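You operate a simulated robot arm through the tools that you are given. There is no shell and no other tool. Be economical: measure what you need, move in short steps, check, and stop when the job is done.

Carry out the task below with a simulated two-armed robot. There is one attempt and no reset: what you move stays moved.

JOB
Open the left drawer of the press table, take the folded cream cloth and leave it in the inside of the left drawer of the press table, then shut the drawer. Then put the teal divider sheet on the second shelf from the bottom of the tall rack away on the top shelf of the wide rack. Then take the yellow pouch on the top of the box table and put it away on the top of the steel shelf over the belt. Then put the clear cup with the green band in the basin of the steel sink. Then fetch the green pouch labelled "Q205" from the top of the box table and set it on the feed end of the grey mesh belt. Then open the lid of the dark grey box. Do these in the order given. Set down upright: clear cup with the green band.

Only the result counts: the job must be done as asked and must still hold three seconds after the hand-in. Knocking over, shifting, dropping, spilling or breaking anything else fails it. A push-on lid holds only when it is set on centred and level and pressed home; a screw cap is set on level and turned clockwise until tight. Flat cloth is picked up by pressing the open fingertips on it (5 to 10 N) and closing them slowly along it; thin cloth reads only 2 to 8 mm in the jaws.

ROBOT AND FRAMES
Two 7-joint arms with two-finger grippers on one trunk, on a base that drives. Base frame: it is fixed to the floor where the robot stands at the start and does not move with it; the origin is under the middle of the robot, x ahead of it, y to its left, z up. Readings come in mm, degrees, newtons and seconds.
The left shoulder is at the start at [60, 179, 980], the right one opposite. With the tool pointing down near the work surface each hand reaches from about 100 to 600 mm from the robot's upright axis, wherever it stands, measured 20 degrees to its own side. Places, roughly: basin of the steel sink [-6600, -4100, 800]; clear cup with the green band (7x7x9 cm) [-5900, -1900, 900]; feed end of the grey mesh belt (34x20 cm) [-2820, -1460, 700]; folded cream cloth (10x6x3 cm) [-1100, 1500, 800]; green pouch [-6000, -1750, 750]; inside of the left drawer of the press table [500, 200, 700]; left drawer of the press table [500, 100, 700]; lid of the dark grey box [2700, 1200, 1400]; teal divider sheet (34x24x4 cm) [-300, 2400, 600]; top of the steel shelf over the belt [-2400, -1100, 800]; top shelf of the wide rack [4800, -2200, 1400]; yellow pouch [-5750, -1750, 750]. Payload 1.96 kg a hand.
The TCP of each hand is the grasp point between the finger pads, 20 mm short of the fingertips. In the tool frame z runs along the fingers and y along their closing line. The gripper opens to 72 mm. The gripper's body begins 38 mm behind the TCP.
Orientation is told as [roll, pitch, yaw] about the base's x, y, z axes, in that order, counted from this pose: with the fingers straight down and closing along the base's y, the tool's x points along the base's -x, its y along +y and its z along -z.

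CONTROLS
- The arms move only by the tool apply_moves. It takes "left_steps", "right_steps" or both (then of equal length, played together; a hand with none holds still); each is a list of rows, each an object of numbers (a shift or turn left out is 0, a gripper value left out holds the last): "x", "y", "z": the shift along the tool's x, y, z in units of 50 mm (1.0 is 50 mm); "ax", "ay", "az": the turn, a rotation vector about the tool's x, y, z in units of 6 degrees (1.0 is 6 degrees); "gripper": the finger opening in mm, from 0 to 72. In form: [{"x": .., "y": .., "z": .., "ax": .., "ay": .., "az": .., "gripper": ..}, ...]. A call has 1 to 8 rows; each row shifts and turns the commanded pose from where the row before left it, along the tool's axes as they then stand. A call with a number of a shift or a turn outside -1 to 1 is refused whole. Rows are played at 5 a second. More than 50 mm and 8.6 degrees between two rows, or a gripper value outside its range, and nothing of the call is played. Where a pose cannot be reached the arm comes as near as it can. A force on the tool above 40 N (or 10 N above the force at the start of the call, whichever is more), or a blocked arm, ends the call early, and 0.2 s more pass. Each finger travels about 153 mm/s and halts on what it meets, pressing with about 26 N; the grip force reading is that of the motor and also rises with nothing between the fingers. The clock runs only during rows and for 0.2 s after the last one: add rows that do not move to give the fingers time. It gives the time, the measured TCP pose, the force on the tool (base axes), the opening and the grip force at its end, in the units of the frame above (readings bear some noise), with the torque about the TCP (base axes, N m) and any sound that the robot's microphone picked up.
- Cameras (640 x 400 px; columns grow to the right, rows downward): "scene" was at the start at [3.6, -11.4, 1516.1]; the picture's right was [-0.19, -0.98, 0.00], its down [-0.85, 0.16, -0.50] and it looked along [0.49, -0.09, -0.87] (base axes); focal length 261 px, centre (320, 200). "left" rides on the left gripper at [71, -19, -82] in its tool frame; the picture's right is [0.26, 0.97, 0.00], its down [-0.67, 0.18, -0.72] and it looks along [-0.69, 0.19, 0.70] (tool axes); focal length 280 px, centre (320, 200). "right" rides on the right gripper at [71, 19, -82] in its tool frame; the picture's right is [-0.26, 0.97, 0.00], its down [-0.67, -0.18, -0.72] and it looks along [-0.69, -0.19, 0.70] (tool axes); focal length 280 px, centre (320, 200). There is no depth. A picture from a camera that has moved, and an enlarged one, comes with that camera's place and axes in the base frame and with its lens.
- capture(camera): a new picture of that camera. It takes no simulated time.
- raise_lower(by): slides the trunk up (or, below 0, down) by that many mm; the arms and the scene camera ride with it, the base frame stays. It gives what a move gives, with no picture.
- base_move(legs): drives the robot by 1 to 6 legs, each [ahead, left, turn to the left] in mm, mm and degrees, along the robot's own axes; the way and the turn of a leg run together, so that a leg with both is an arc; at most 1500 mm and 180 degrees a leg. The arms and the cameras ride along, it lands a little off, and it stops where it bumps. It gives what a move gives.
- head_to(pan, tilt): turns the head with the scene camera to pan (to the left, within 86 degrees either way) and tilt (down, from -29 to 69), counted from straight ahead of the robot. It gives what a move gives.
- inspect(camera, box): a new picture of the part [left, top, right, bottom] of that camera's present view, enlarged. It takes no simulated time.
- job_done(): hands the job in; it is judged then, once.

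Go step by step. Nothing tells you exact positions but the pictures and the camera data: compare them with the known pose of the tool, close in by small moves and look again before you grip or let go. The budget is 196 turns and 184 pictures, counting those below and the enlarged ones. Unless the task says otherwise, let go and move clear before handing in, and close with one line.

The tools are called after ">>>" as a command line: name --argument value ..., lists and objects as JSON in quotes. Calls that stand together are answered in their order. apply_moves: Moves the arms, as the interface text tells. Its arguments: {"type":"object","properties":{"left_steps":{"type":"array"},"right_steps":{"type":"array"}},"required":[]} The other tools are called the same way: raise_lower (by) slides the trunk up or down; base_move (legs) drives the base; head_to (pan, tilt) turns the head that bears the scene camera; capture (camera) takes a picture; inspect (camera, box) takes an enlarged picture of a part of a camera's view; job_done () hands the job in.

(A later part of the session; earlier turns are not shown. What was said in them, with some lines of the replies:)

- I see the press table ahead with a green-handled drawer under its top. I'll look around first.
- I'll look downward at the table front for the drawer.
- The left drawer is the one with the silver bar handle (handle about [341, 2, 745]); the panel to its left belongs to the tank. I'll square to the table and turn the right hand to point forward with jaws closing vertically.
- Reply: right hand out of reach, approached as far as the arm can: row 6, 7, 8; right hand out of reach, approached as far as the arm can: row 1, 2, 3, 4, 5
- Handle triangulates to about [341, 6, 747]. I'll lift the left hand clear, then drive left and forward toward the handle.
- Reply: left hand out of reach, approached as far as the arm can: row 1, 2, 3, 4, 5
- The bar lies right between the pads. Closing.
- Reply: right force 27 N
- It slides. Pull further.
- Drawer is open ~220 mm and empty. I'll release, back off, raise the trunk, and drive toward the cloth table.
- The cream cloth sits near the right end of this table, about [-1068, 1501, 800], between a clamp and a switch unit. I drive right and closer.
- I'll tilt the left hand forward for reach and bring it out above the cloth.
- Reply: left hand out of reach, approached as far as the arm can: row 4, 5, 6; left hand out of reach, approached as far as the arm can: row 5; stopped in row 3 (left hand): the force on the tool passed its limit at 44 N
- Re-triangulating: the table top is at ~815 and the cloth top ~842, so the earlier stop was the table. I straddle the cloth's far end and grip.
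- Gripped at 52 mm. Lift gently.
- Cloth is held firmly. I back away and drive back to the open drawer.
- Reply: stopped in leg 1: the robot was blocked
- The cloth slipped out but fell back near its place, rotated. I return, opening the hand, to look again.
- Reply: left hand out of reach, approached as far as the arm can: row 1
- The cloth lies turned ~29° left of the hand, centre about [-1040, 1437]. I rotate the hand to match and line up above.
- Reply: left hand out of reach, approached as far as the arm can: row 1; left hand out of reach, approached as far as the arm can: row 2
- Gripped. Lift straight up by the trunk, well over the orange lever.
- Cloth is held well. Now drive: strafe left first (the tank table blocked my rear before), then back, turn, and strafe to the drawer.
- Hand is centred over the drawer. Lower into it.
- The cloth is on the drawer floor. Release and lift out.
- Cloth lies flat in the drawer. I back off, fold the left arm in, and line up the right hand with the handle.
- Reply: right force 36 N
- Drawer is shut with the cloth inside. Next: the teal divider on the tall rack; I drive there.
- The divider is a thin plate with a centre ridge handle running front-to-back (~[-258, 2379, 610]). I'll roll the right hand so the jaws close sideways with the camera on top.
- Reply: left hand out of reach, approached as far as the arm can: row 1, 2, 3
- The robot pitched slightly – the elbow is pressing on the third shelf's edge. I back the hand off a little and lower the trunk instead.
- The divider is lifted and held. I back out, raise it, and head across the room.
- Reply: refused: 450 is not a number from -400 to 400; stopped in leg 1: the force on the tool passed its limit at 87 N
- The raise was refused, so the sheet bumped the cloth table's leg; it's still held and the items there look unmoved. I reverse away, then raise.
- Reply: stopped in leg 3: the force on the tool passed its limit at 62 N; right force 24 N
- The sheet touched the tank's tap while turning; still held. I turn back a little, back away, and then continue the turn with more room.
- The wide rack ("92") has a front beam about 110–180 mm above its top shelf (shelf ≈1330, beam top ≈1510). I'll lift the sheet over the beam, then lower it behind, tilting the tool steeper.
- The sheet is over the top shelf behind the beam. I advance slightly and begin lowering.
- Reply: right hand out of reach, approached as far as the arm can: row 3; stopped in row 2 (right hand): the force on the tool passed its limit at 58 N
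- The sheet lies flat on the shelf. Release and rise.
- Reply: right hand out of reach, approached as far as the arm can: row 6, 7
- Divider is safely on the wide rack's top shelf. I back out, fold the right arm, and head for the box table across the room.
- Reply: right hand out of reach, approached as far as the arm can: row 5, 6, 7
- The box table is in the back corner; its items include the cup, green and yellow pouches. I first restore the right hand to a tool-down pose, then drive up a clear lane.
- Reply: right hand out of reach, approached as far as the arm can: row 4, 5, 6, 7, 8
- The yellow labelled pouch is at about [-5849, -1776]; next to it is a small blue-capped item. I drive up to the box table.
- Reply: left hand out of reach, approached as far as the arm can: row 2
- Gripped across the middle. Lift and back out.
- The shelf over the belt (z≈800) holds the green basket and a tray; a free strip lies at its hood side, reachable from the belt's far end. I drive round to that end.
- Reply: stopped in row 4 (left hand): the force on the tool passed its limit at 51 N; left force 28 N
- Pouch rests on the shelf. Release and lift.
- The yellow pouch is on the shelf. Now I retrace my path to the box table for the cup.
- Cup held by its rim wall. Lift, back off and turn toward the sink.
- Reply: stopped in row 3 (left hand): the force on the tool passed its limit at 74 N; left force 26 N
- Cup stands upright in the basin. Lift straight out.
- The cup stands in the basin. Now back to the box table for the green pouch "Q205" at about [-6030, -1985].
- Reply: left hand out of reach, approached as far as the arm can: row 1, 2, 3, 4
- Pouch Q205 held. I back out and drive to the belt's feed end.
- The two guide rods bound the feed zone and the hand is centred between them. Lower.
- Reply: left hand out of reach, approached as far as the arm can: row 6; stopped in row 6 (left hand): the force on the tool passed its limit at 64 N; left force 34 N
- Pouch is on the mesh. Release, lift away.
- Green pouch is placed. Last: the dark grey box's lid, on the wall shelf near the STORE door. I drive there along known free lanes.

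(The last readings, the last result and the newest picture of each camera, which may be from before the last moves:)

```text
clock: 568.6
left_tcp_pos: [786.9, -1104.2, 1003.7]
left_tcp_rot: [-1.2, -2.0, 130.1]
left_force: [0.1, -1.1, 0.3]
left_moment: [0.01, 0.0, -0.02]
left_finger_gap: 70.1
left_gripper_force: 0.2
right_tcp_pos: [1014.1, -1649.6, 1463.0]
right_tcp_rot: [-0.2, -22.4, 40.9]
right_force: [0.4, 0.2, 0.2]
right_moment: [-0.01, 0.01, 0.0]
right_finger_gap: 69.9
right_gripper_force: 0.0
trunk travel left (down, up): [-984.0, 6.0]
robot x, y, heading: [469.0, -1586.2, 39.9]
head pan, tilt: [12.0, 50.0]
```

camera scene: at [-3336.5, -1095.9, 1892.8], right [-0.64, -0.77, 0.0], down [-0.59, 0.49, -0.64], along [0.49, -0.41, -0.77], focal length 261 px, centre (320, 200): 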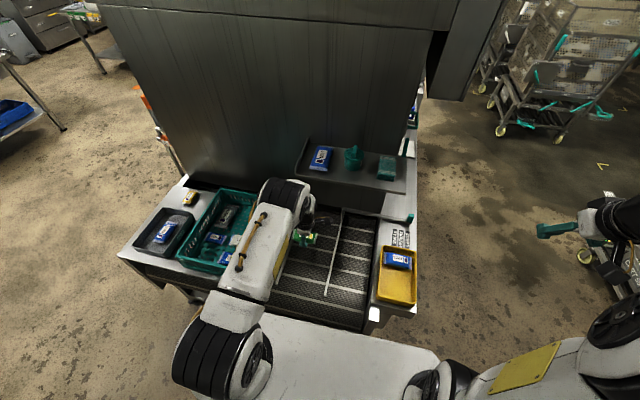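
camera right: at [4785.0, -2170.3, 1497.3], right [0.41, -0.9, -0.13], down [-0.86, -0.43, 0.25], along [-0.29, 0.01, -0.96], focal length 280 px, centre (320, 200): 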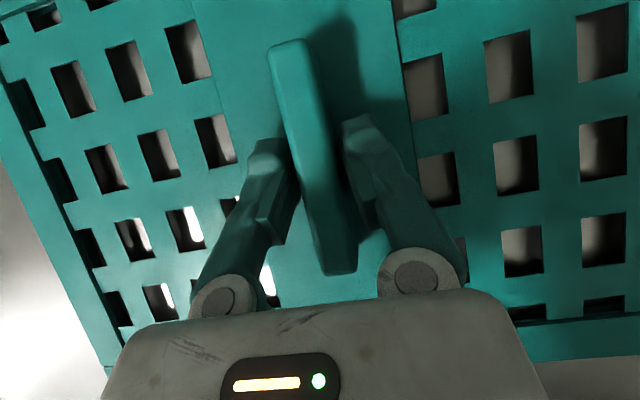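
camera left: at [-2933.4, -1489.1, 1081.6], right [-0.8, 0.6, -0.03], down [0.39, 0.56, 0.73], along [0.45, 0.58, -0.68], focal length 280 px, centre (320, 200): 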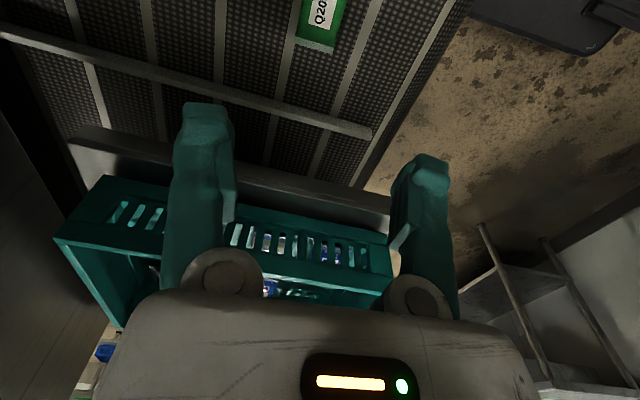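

>>> base_move --legs '[[0, 30, -3.2], [1400, 0, 0], [1150, 0, 0]]'

>>> head_to --pan 40 --tilt 25

>>> capture --camera "scene"

```text
clock: 581.4
left_tcp_pos: [2786.1, 469.4, 1004.0]
left_tcp_rot: [-1.2, -2.0, 128.5]
left_force: [-0.8, -0.5, 0.1]
left_moment: [0.01, -0.04, 0.02]
left_finger_gap: 70.1
left_gripper_force: 0.1
right_tcp_pos: [2997.3, -78.8, 1463.9]
right_tcp_rot: [-0.2, -22.3, 39.2]
right_force: [0.1, 0.4, 0.5]
right_moment: [0.01, 0.01, -0.03]
right_finger_gap: 69.9
right_gripper_force: 0.0
trunk travel left (down, up): [-984.0, 6.0]
robot x, y, heading: [2454.9, -2.2, 38.3]
head pan, tilt: [12.0, 50.0]
```

```text
clock: 582.4
left_tcp_pos: [2786.6, 471.1, 1003.5]
left_tcp_rot: [-1.1, -1.9, 128.5]
left_force: [-0.3, 0.3, -0.9]
left_moment: [-0.01, 0.02, 0.01]
left_finger_gap: 70.0
left_gripper_force: 0.0
right_tcp_pos: [2998.1, -79.3, 1463.7]
right_tcp_rot: [-0.2, -22.3, 39.2]
right_force: [0.5, 0.4, -0.1]
right_moment: [0.01, 0.0, -0.02]
right_finger_gap: 70.0
right_gripper_force: 0.1
trunk travel left (down, up): [-984.0, 6.0]
robot x, y, heading: [2453.5, 0.3, 38.0]
head pan, tilt: [40.0, 25.0]
```

```text
28 pictures are left
camera scene: at [2424.7, 52.2, 1925.2], right [0.98, -0.2, 0.0], down [-0.09, -0.41, -0.91], along [0.18, 0.89, -0.42], focal length 261 px, centre (320, 200)
```

scene: 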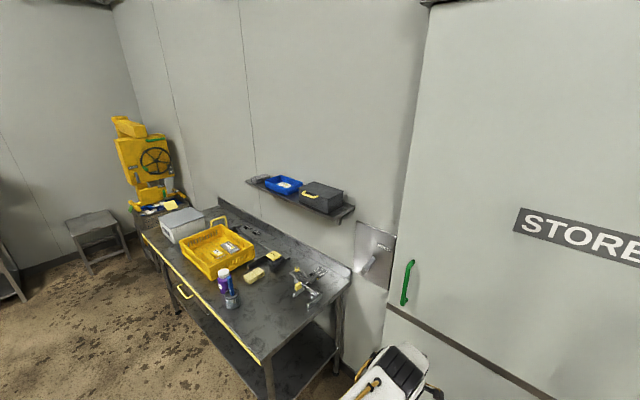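

>>> inspect --camera "scene" --box '[240, 160, 370, 240]'

```text
4.92 times, centred on (305, 200) of scene
camera zoom: at [2424.7, 52.2, 1925.2], right [0.98, -0.2, 0.0], down [-0.09, -0.41, -0.91], along [0.18, 0.89, -0.42], focal length 1284 px, centre (394, 200)
```

zoom: 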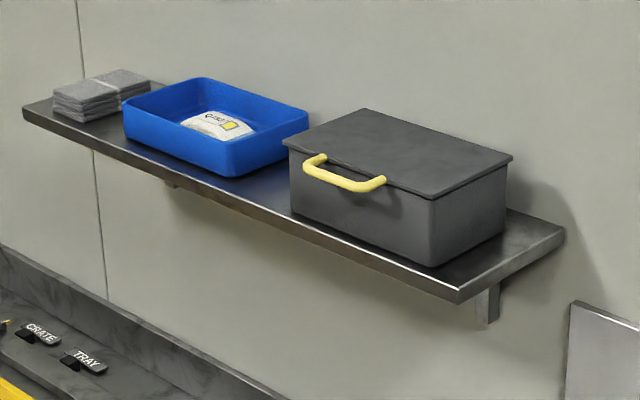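

The box has a hinged lid with a yellow front handle (box centre ≈[2664, 1203, 1410], hinge at the wall side). I'll turn the left hand to point forward with jaws vertical, and raise it.

>>> apply_moves --left_steps '[{"y": 0.8, "z": -0.6}, {"y": 0.8, "z": -0.6}, {"ax": 1}, {"ax": 1}, {"ax": 1}, {"ax": 1}, {"ax": 1}, {"ax": 1}]'

>>> apply_moves --left_steps '[{"ax": 1}, {"ax": 1}, {"ax": 1}, {"ax": 1}, {"ax": 1}, {"ax": 1}, {"ax": 1}, {"ax": 1}]'

>>> apply_moves --left_steps '[{"y": -0.9}, {"y": -0.9}, {"y": -0.9}, {"y": -0.9}, {"y": -0.9}, {"y": -0.9}, {"y": -0.9}]'

```text
clock: 584.1
left_tcp_pos: [2723.6, 418.4, 1063.1]
left_tcp_rot: [-37.2, -2.0, 128.5]
left_force: [-0.3, 0.8, -0.3]
left_moment: [0.01, 0.01, 0.02]
left_finger_gap: 69.9
left_gripper_force: 0.1
right_tcp_pos: [2998.2, -79.3, 1463.2]
right_tcp_rot: [-0.2, -22.2, 39.2]
right_force: [-0.1, 0.5, -0.1]
right_moment: [0.02, -0.01, -0.02]
right_finger_gap: 70.0
right_gripper_force: 0.1
trunk travel left (down, up): [-984.0, 6.0]
robot x, y, heading: [2454.2, -0.8, 38.4]
head pan, tilt: [40.0, 25.0]
```

```text
clock: 586.0
left_tcp_pos: [2724.2, 420.5, 1062.4]
left_tcp_rot: [-85.2, -2.0, 128.5]
left_force: [1.3, 0.6, -0.5]
left_moment: [0.0, -0.04, 0.05]
left_finger_gap: 70.0
left_gripper_force: 0.2
right_tcp_pos: [2996.6, -78.8, 1464.7]
right_tcp_rot: [-0.2, -22.3, 39.2]
right_force: [-0.3, 0.0, -0.4]
right_moment: [0.02, -0.02, 0.0]
right_finger_gap: 69.9
right_gripper_force: 0.0
trunk travel left (down, up): [-984.0, 6.0]
robot x, y, heading: [2452.4, -3.6, 38.3]
head pan, tilt: [40.0, 25.0]
```

```text
clock: 587.5
left_tcp_pos: [2754.4, 424.9, 1373.5]
left_tcp_rot: [-85.1, -2.0, 128.6]
left_force: [0.3, -0.6, 0.9]
left_moment: [0.02, 0.01, 0.03]
left_finger_gap: 70.0
left_gripper_force: 0.0
right_tcp_pos: [2997.0, -80.7, 1464.1]
right_tcp_rot: [-0.1, -22.3, 39.2]
right_force: [0.0, -0.2, -0.9]
right_moment: [0.0, 0.0, 0.0]
right_finger_gap: 70.1
right_gripper_force: 0.1
trunk travel left (down, up): [-984.0, 6.0]
robot x, y, heading: [2454.4, -2.2, 38.1]
head pan, tilt: [40.0, 25.0]
```

>>> apply_moves --left_steps '[{"x": -0.88, "z": -0.42}, {"x": -0.88, "z": -0.42}, {"x": -0.88, "z": -0.42}, {"x": -0.88, "z": -0.42}, {"x": -0.88, "z": -0.42}, {"x": -0.88, "z": -0.42}, {"x": -0.88, "z": -0.42}]'

>>> base_move --legs '[[0, 330, -1.3], [180, 0, 0]]'

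>>> capture --camera "left"

>>> capture --camera "scene"

```text
clock: 589.1
left_tcp_pos: [2454.8, 592.9, 1395.7]
left_tcp_rot: [-85.1, -1.8, 128.5]
left_force: [0.0, -0.1, -0.2]
left_moment: [0.01, 0.02, -0.01]
left_finger_gap: 69.9
left_gripper_force: 0.0
left hand out of reach, approached as far as the arm can: row 2, 3
right_tcp_pos: [2997.0, -78.0, 1465.0]
right_tcp_rot: [-0.4, -22.3, 39.3]
right_force: [-0.2, 0.4, -0.1]
right_moment: [0.0, 0.0, 0.01]
right_finger_gap: 69.9
right_gripper_force: 0.1
trunk travel left (down, up): [-984.0, 6.0]
robot x, y, heading: [2458.2, -4.0, 38.4]
head pan, tilt: [40.0, 25.0]
```

```text
clock: 592.5
left_tcp_pos: [2413.8, 960.8, 1396.8]
left_tcp_rot: [-85.4, -2.0, 127.3]
left_force: [-0.3, 0.4, 0.2]
left_moment: [-0.01, -0.03, -0.01]
left_finger_gap: 69.9
left_gripper_force: 0.1
right_tcp_pos: [2941.6, 278.1, 1465.4]
right_tcp_rot: [-0.2, -22.5, 38.0]
right_force: [0.3, -0.8, 0.0]
right_moment: [0.06, 0.0, 0.0]
right_finger_gap: 69.9
right_gripper_force: 0.1
trunk travel left (down, up): [-984.0, 6.0]
robot x, y, heading: [2405.2, 366.2, 37.1]
head pan, tilt: [40.0, 25.0]
```

```text
26 pictures are left
camera left: at [2392.5, 854.4, 1418.1], right [0.07, -0.23, -0.97], down [-0.99, 0.1, -0.1], along [0.12, 0.97, -0.22], focal length 280 px, centre (320, 200)
```

left: 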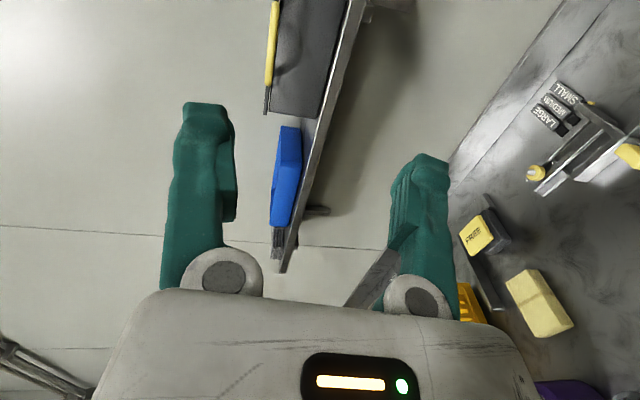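

```text
25 pictures are left
camera scene: at [2369.5, 421.0, 1925.3], right [0.97, -0.22, 0.0], down [-0.09, -0.41, -0.91], along [0.2, 0.88, -0.42], focal length 261 px, centre (320, 200)
```

scene: 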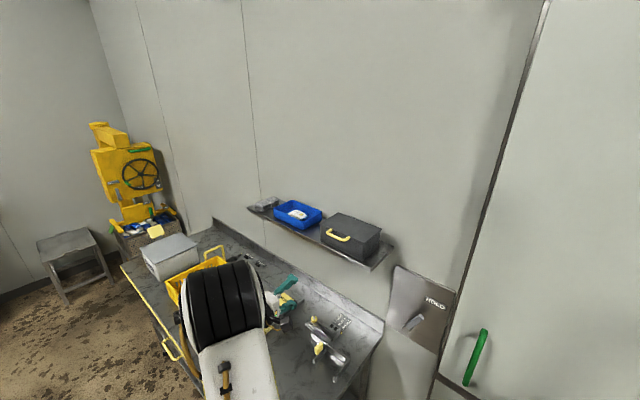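

>>> base_move --legs '[[195, 18, 0]]'

>>> apply_moves --left_steps '[{"gripper": 40, "y": -0.4}, {}, {}]'

>>> capture --camera "left"

>>> inspect --camera "scene" --box '[200, 170, 440, 330]'

```text
clock: 594.0
left_tcp_pos: [2551.3, 1089.6, 1396.3]
left_tcp_rot: [-85.3, -2.0, 127.4]
left_force: [-0.8, 0.0, 0.6]
left_moment: [0.02, -0.03, 0.02]
left_finger_gap: 70.2
left_gripper_force: 0.0
right_tcp_pos: [3081.6, 409.0, 1465.9]
right_tcp_rot: [-0.2, -22.5, 38.1]
right_force: [0.7, -0.6, -0.4]
right_moment: [0.01, 0.02, 0.03]
right_finger_gap: 69.9
right_gripper_force: 0.0
trunk travel left (down, up): [-984.0, 6.0]
robot x, y, heading: [2542.7, 500.3, 37.1]
head pan, tilt: [40.0, 25.0]
```

```text
clock: 594.8
left_tcp_pos: [2555.5, 1094.0, 1414.5]
left_tcp_rot: [-85.0, -1.9, 127.6]
left_force: [0.0, -0.3, -0.1]
left_moment: [0.01, 0.03, 0.01]
left_finger_gap: 40.0
left_gripper_force: 0.0
right_tcp_pos: [3084.4, 411.9, 1464.1]
right_tcp_rot: [-0.1, -22.2, 38.2]
right_force: [0.1, 1.3, 0.7]
right_moment: [-0.01, -0.02, 0.01]
right_finger_gap: 70.2
right_gripper_force: 0.0
trunk travel left (down, up): [-984.0, 6.0]
robot x, y, heading: [2542.6, 499.4, 37.2]
head pan, tilt: [40.0, 25.0]
```

```text
24 pictures are left
camera left: at [2535.2, 987.3, 1435.8], right [0.07, -0.23, -0.97], down [-0.99, 0.1, -0.1], along [0.12, 0.97, -0.22], focal length 280 px, centre (320, 200)
```

left: 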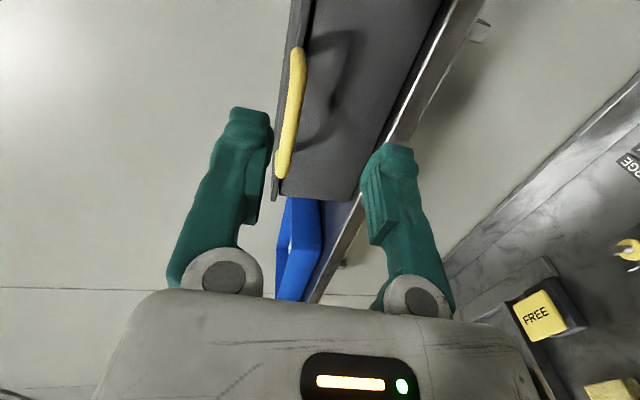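

```text
2.50 times, centred on (320, 250) of scene
camera zoom: at [2513.2, 554.6, 1925.2], right [0.98, -0.22, 0.0], down [-0.09, -0.41, -0.91], along [0.2, 0.88, -0.42], focal length 652 px, centre (320, 75)
```

zoom: 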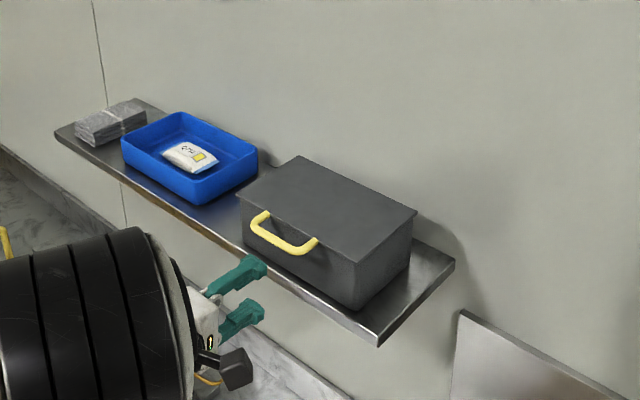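

>>> apply_moves --left_steps '[{"x": -0.42, "y": -0.2}, {"z": 0.75, "y": -0.03}, {"z": 0.7, "y": -0.03}, {}]'

>>> capture --camera "left"

>>> inspect --camera "scene" --box '[240, 200, 400, 310]'

```text
clock: 595.8
left_tcp_pos: [2601.4, 1154.8, 1421.8]
left_tcp_rot: [-85.1, -2.1, 127.4]
left_force: [0.2, 0.6, 1.0]
left_moment: [0.02, 0.02, -0.02]
left_finger_gap: 39.8
left_gripper_force: 0.1
right_tcp_pos: [3083.1, 410.2, 1465.1]
right_tcp_rot: [-0.2, -22.4, 38.1]
right_force: [0.6, -0.2, -0.1]
right_moment: [0.0, 0.03, 0.01]
right_finger_gap: 70.4
right_gripper_force: 0.2
trunk travel left (down, up): [-984.0, 6.0]
robot x, y, heading: [2541.8, 497.0, 37.2]
head pan, tilt: [40.0, 25.0]
```

```text
22 pictures are left
camera left: at [2580.9, 1047.9, 1443.3], right [0.07, -0.23, -0.97], down [-0.99, 0.1, -0.1], along [0.12, 0.97, -0.22], focal length 280 px, centre (320, 200)
```

left: 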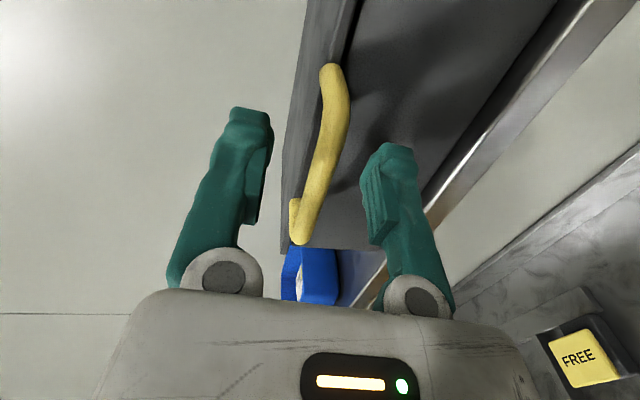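

```text
3.64 times, centred on (320, 255) of scene
camera zoom: at [2511.1, 551.7, 1925.3], right [0.98, -0.22, 0.0], down [-0.09, -0.41, -0.91], along [0.2, 0.88, -0.42], focal length 948 px, centre (320, 0)
```

zoom: 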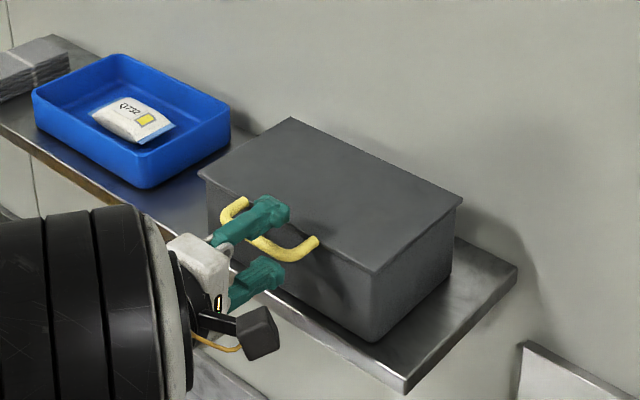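

The bar is between the jaws. I lift along the lid's arc with loosely closed jaws.

>>> apply_moves --left_steps '[{"gripper": 26}, {}, {"z": 0.05, "y": -0.47}, {"z": 0.05, "y": -0.47}, {"z": 0.18, "y": -0.42}, {"z": 0.19, "y": -0.42}]'

>>> inspect --camera "scene" --box '[240, 180, 400, 310]'

```text
clock: 597.2
left_tcp_pos: [2629.2, 1168.9, 1507.9]
left_tcp_rot: [-85.1, -2.0, 127.3]
left_force: [1.4, 0.7, -0.4]
left_moment: [-0.01, 0.01, 0.01]
left_finger_gap: 26.1
left_gripper_force: 0.0
right_tcp_pos: [3084.2, 411.1, 1463.4]
right_tcp_rot: [-0.2, -22.2, 38.2]
right_force: [-0.9, 0.0, -0.4]
right_moment: [0.0, -0.01, -0.01]
right_finger_gap: 69.8
right_gripper_force: 0.0
trunk travel left (down, up): [-984.0, 6.0]
robot x, y, heading: [2540.9, 498.4, 37.1]
head pan, tilt: [40.0, 25.0]
```

```text
3.08 times, centred on (320, 245) of scene
camera zoom: at [2512.8, 553.2, 1925.2], right [0.98, -0.22, 0.0], down [-0.09, -0.41, -0.91], along [0.2, 0.88, -0.42], focal length 802 px, centre (320, 62)
```

zoom: 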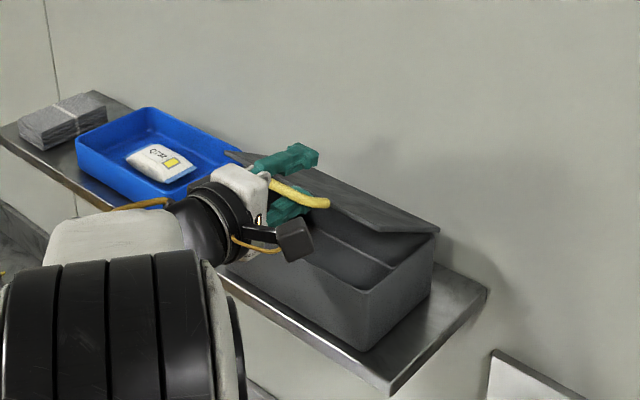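

The lid is rising. Continue along the arc.

>>> apply_moves --left_steps '[{"z": 0.3, "y": -0.35}, {"z": 0.3, "y": -0.35}, {"z": 0.39, "y": -0.26}, {"z": 0.39, "y": -0.26}]'

>>> inspect --camera "scene" --box '[240, 150, 400, 280]'

```text
clock: 598.2
left_tcp_pos: [2686.5, 1213.3, 1565.3]
left_tcp_rot: [-85.2, -2.0, 127.5]
left_force: [-3.2, -1.1, 5.5]
left_moment: [0.0, -0.01, -0.02]
left_finger_gap: 22.4
left_gripper_force: 0.0
right_tcp_pos: [3085.0, 410.6, 1463.3]
right_tcp_rot: [-0.3, -22.3, 38.2]
right_force: [-0.8, 0.1, 0.6]
right_moment: [-0.02, 0.02, -0.01]
right_finger_gap: 70.0
right_gripper_force: 0.0
trunk travel left (down, up): [-984.0, 6.0]
robot x, y, heading: [2544.0, 499.9, 37.3]
head pan, tilt: [40.0, 25.0]
```

```text
3.08 times, centred on (320, 215) of scene
camera zoom: at [2513.1, 552.6, 1925.3], right [0.98, -0.22, 0.0], down [-0.09, -0.41, -0.91], along [0.2, 0.88, -0.42], focal length 802 px, centre (320, 154)
```

zoom: 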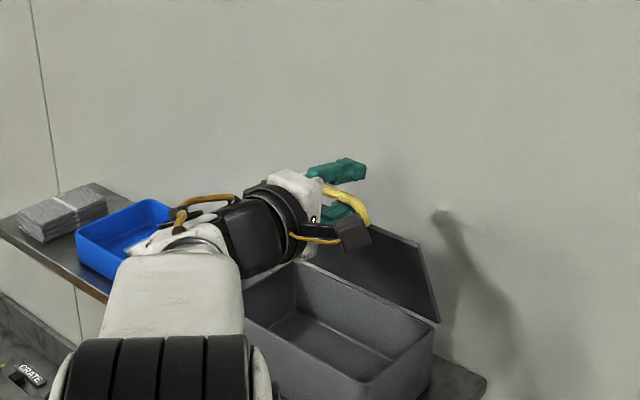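

>>> apply_moves --left_steps '[{"gripper": 36}, {"z": 0.45, "y": -0.1}, {"z": 0.45, "y": -0.06}, {"z": 0.3, "y": 0.0}]'

>>> inspect --camera "scene" --box '[240, 130, 400, 260]'

```text
clock: 599.2
left_tcp_pos: [2733.2, 1246.7, 1572.9]
left_tcp_rot: [-85.4, -2.1, 127.6]
left_force: [-3.0, 3.6, 26.6]
left_moment: [0.05, -0.18, 0.03]
left_finger_gap: 19.9
left_gripper_force: 0.1
right_tcp_pos: [3081.7, 406.7, 1466.0]
right_tcp_rot: [-0.1, -22.4, 38.2]
right_force: [0.3, -0.1, 0.4]
right_moment: [0.01, 0.02, 0.02]
right_finger_gap: 69.9
right_gripper_force: 0.1
trunk travel left (down, up): [-984.0, 6.0]
robot x, y, heading: [2542.2, 498.3, 37.1]
head pan, tilt: [40.0, 25.0]
```

```text
3.08 times, centred on (320, 195) of scene
camera zoom: at [2510.2, 548.3, 1925.5], right [0.98, -0.22, 0.0], down [-0.09, -0.41, -0.91], along [0.2, 0.88, -0.42], focal length 802 px, centre (320, 215)
```

zoom: 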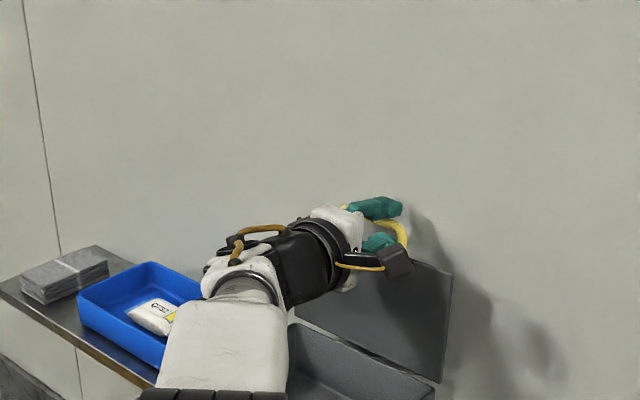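

>>> apply_moves --left_steps '[{"y": -0.14}, {"z": 0.2, "y": -0.02}, {"z": 0.2, "y": 0.0}, {"z": 0.2}]'

>>> capture --camera "left"

>>> inspect --camera "scene" --box '[260, 130, 420, 260]'

```text
clock: 600.2
left_tcp_pos: [2754.9, 1264.1, 1575.5]
left_tcp_rot: [-85.2, -2.1, 127.6]
left_force: [-9.6, -6.5, 9.3]
left_moment: [0.1, 0.01, -0.06]
left_finger_gap: 30.8
left_gripper_force: 0.0
right_tcp_pos: [3081.9, 405.4, 1465.3]
right_tcp_rot: [-0.1, -22.6, 38.2]
right_force: [-0.1, -0.2, 0.0]
right_moment: [-0.01, 0.02, 0.01]
right_finger_gap: 70.0
right_gripper_force: 0.0
trunk travel left (down, up): [-984.0, 6.0]
robot x, y, heading: [2542.1, 492.7, 37.0]
head pan, tilt: [40.0, 25.0]
```

```text
17 pictures are left
camera left: at [2734.6, 1156.9, 1597.6], right [0.07, -0.23, -0.97], down [-0.99, 0.09, -0.1], along [0.11, 0.97, -0.22], focal length 280 px, centre (320, 200)
```

left: 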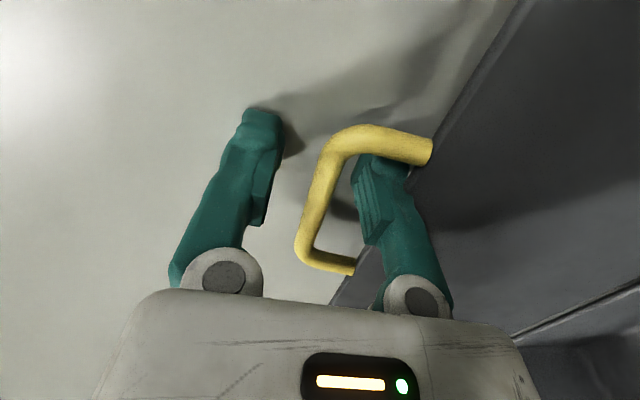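

```text
3.08 times, centred on (340, 195) of scene
camera zoom: at [2508.2, 546.1, 1925.3], right [0.98, -0.22, 0.0], down [-0.09, -0.41, -0.91], along [0.2, 0.89, -0.42], focal length 802 px, centre (258, 215)
```

zoom: 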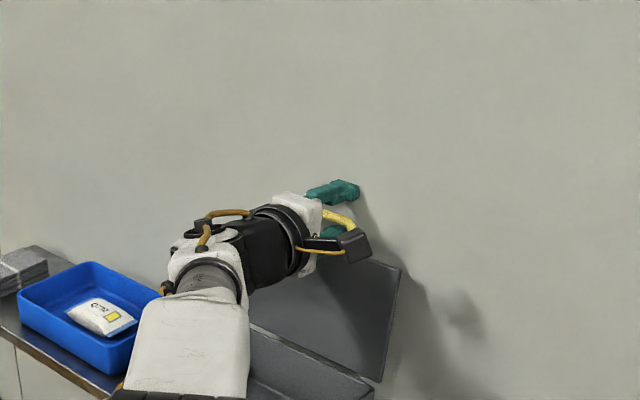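

The lid now leans past vertical against the wall. I withdraw the fingers straight back in small steps.

>>> apply_moves --left_steps '[{"gripper": 38, "y": -0.04}, {"z": -0.2}, {"z": -0.3}, {"z": -0.4}, {"z": -0.6}, {"z": -0.8}]'

>>> inspect --camera "scene" --box '[240, 130, 440, 290]'

```text
clock: 601.6
left_tcp_pos: [2666.6, 1195.0, 1585.2]
left_tcp_rot: [-85.1, -2.1, 127.3]
left_force: [0.3, -0.5, 0.6]
left_moment: [0.0, -0.01, 0.0]
left_finger_gap: 38.1
left_gripper_force: 0.0
right_tcp_pos: [3080.8, 408.2, 1465.0]
right_tcp_rot: [-0.2, -22.4, 38.1]
right_force: [0.0, -0.3, 1.1]
right_moment: [-0.01, -0.03, -0.01]
right_finger_gap: 70.0
right_gripper_force: 0.1
trunk travel left (down, up): [-984.0, 6.0]
robot x, y, heading: [2540.9, 498.0, 37.1]
head pan, tilt: [40.0, 25.0]
```

```text
2.50 times, centred on (340, 210) of scene
camera zoom: at [2509.9, 549.8, 1925.2], right [0.98, -0.22, 0.0], down [-0.09, -0.41, -0.91], along [0.2, 0.88, -0.42], focal length 652 px, centre (270, 175)
```

zoom: 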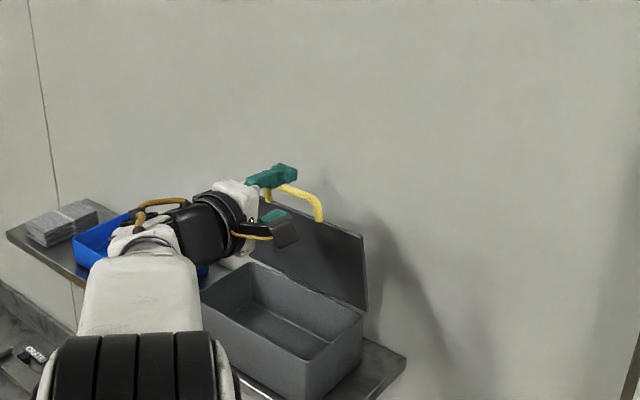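

The lid stays open. Back away and take a last look.

>>> base_move --legs '[[-280, 0, 0]]'

>>> apply_moves --left_steps '[{}, {}, {}, {}, {}, {}, {}, {}]'

>>> inspect --camera "scene" --box '[220, 100, 440, 260]'

```text
clock: 603.6
left_tcp_pos: [2450.4, 1031.7, 1583.0]
left_tcp_rot: [-84.9, -2.0, 127.3]
left_force: [0.3, 1.1, 0.2]
left_moment: [0.02, 0.01, 0.01]
left_finger_gap: 37.8
left_gripper_force: 0.0
right_tcp_pos: [2863.8, 242.2, 1463.3]
right_tcp_rot: [-0.2, -22.2, 38.1]
right_force: [-0.5, -0.8, -0.8]
right_moment: [-0.03, 0.02, 0.03]
right_finger_gap: 69.8
right_gripper_force: 0.0
trunk travel left (down, up): [-984.0, 6.0]
robot x, y, heading: [2324.0, 329.8, 37.0]
head pan, tilt: [40.0, 25.0]
```

```text
clock: 605.4
left_tcp_pos: [2448.4, 1030.5, 1583.7]
left_tcp_rot: [-85.0, -2.0, 127.3]
left_force: [0.6, 0.7, 0.2]
left_moment: [-0.01, -0.02, 0.0]
left_finger_gap: 38.0
left_gripper_force: 0.0
right_tcp_pos: [2863.6, 241.6, 1464.3]
right_tcp_rot: [-0.2, -22.3, 38.1]
right_force: [-0.4, -0.6, 0.3]
right_moment: [-0.02, 0.01, 0.02]
right_finger_gap: 70.1
right_gripper_force: 0.0
trunk travel left (down, up): [-984.0, 6.0]
robot x, y, heading: [2319.9, 329.6, 37.5]
head pan, tilt: [40.0, 25.0]
```

```text
2.50 times, centred on (330, 180) of scene
camera zoom: at [2291.3, 385.1, 1925.2], right [0.97, -0.22, 0.0], down [-0.09, -0.41, -0.91], along [0.2, 0.88, -0.42], focal length 652 px, centre (295, 250)
```

zoom: 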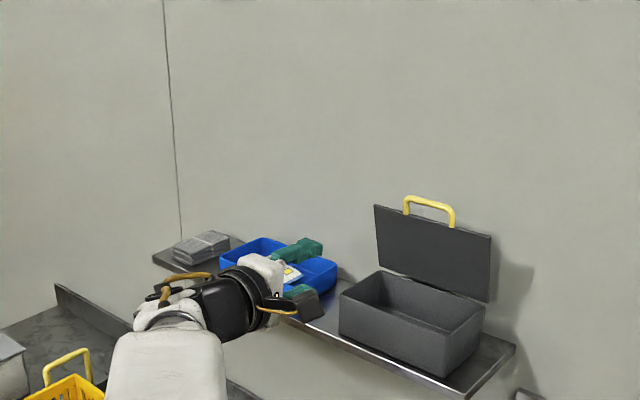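

The lid stands open by itself and both hands are empty and clear, so I'm handing in.

>>> job_done

```text
The job is handed in.
```

All six steps are done in order and handed in. Along the way the cloth slipped once onto its own table, and the divider sheet bumped the cloth table's leg and the tank's tap. The pictures I took after each showed nothing displaced, but I did not check every surface.
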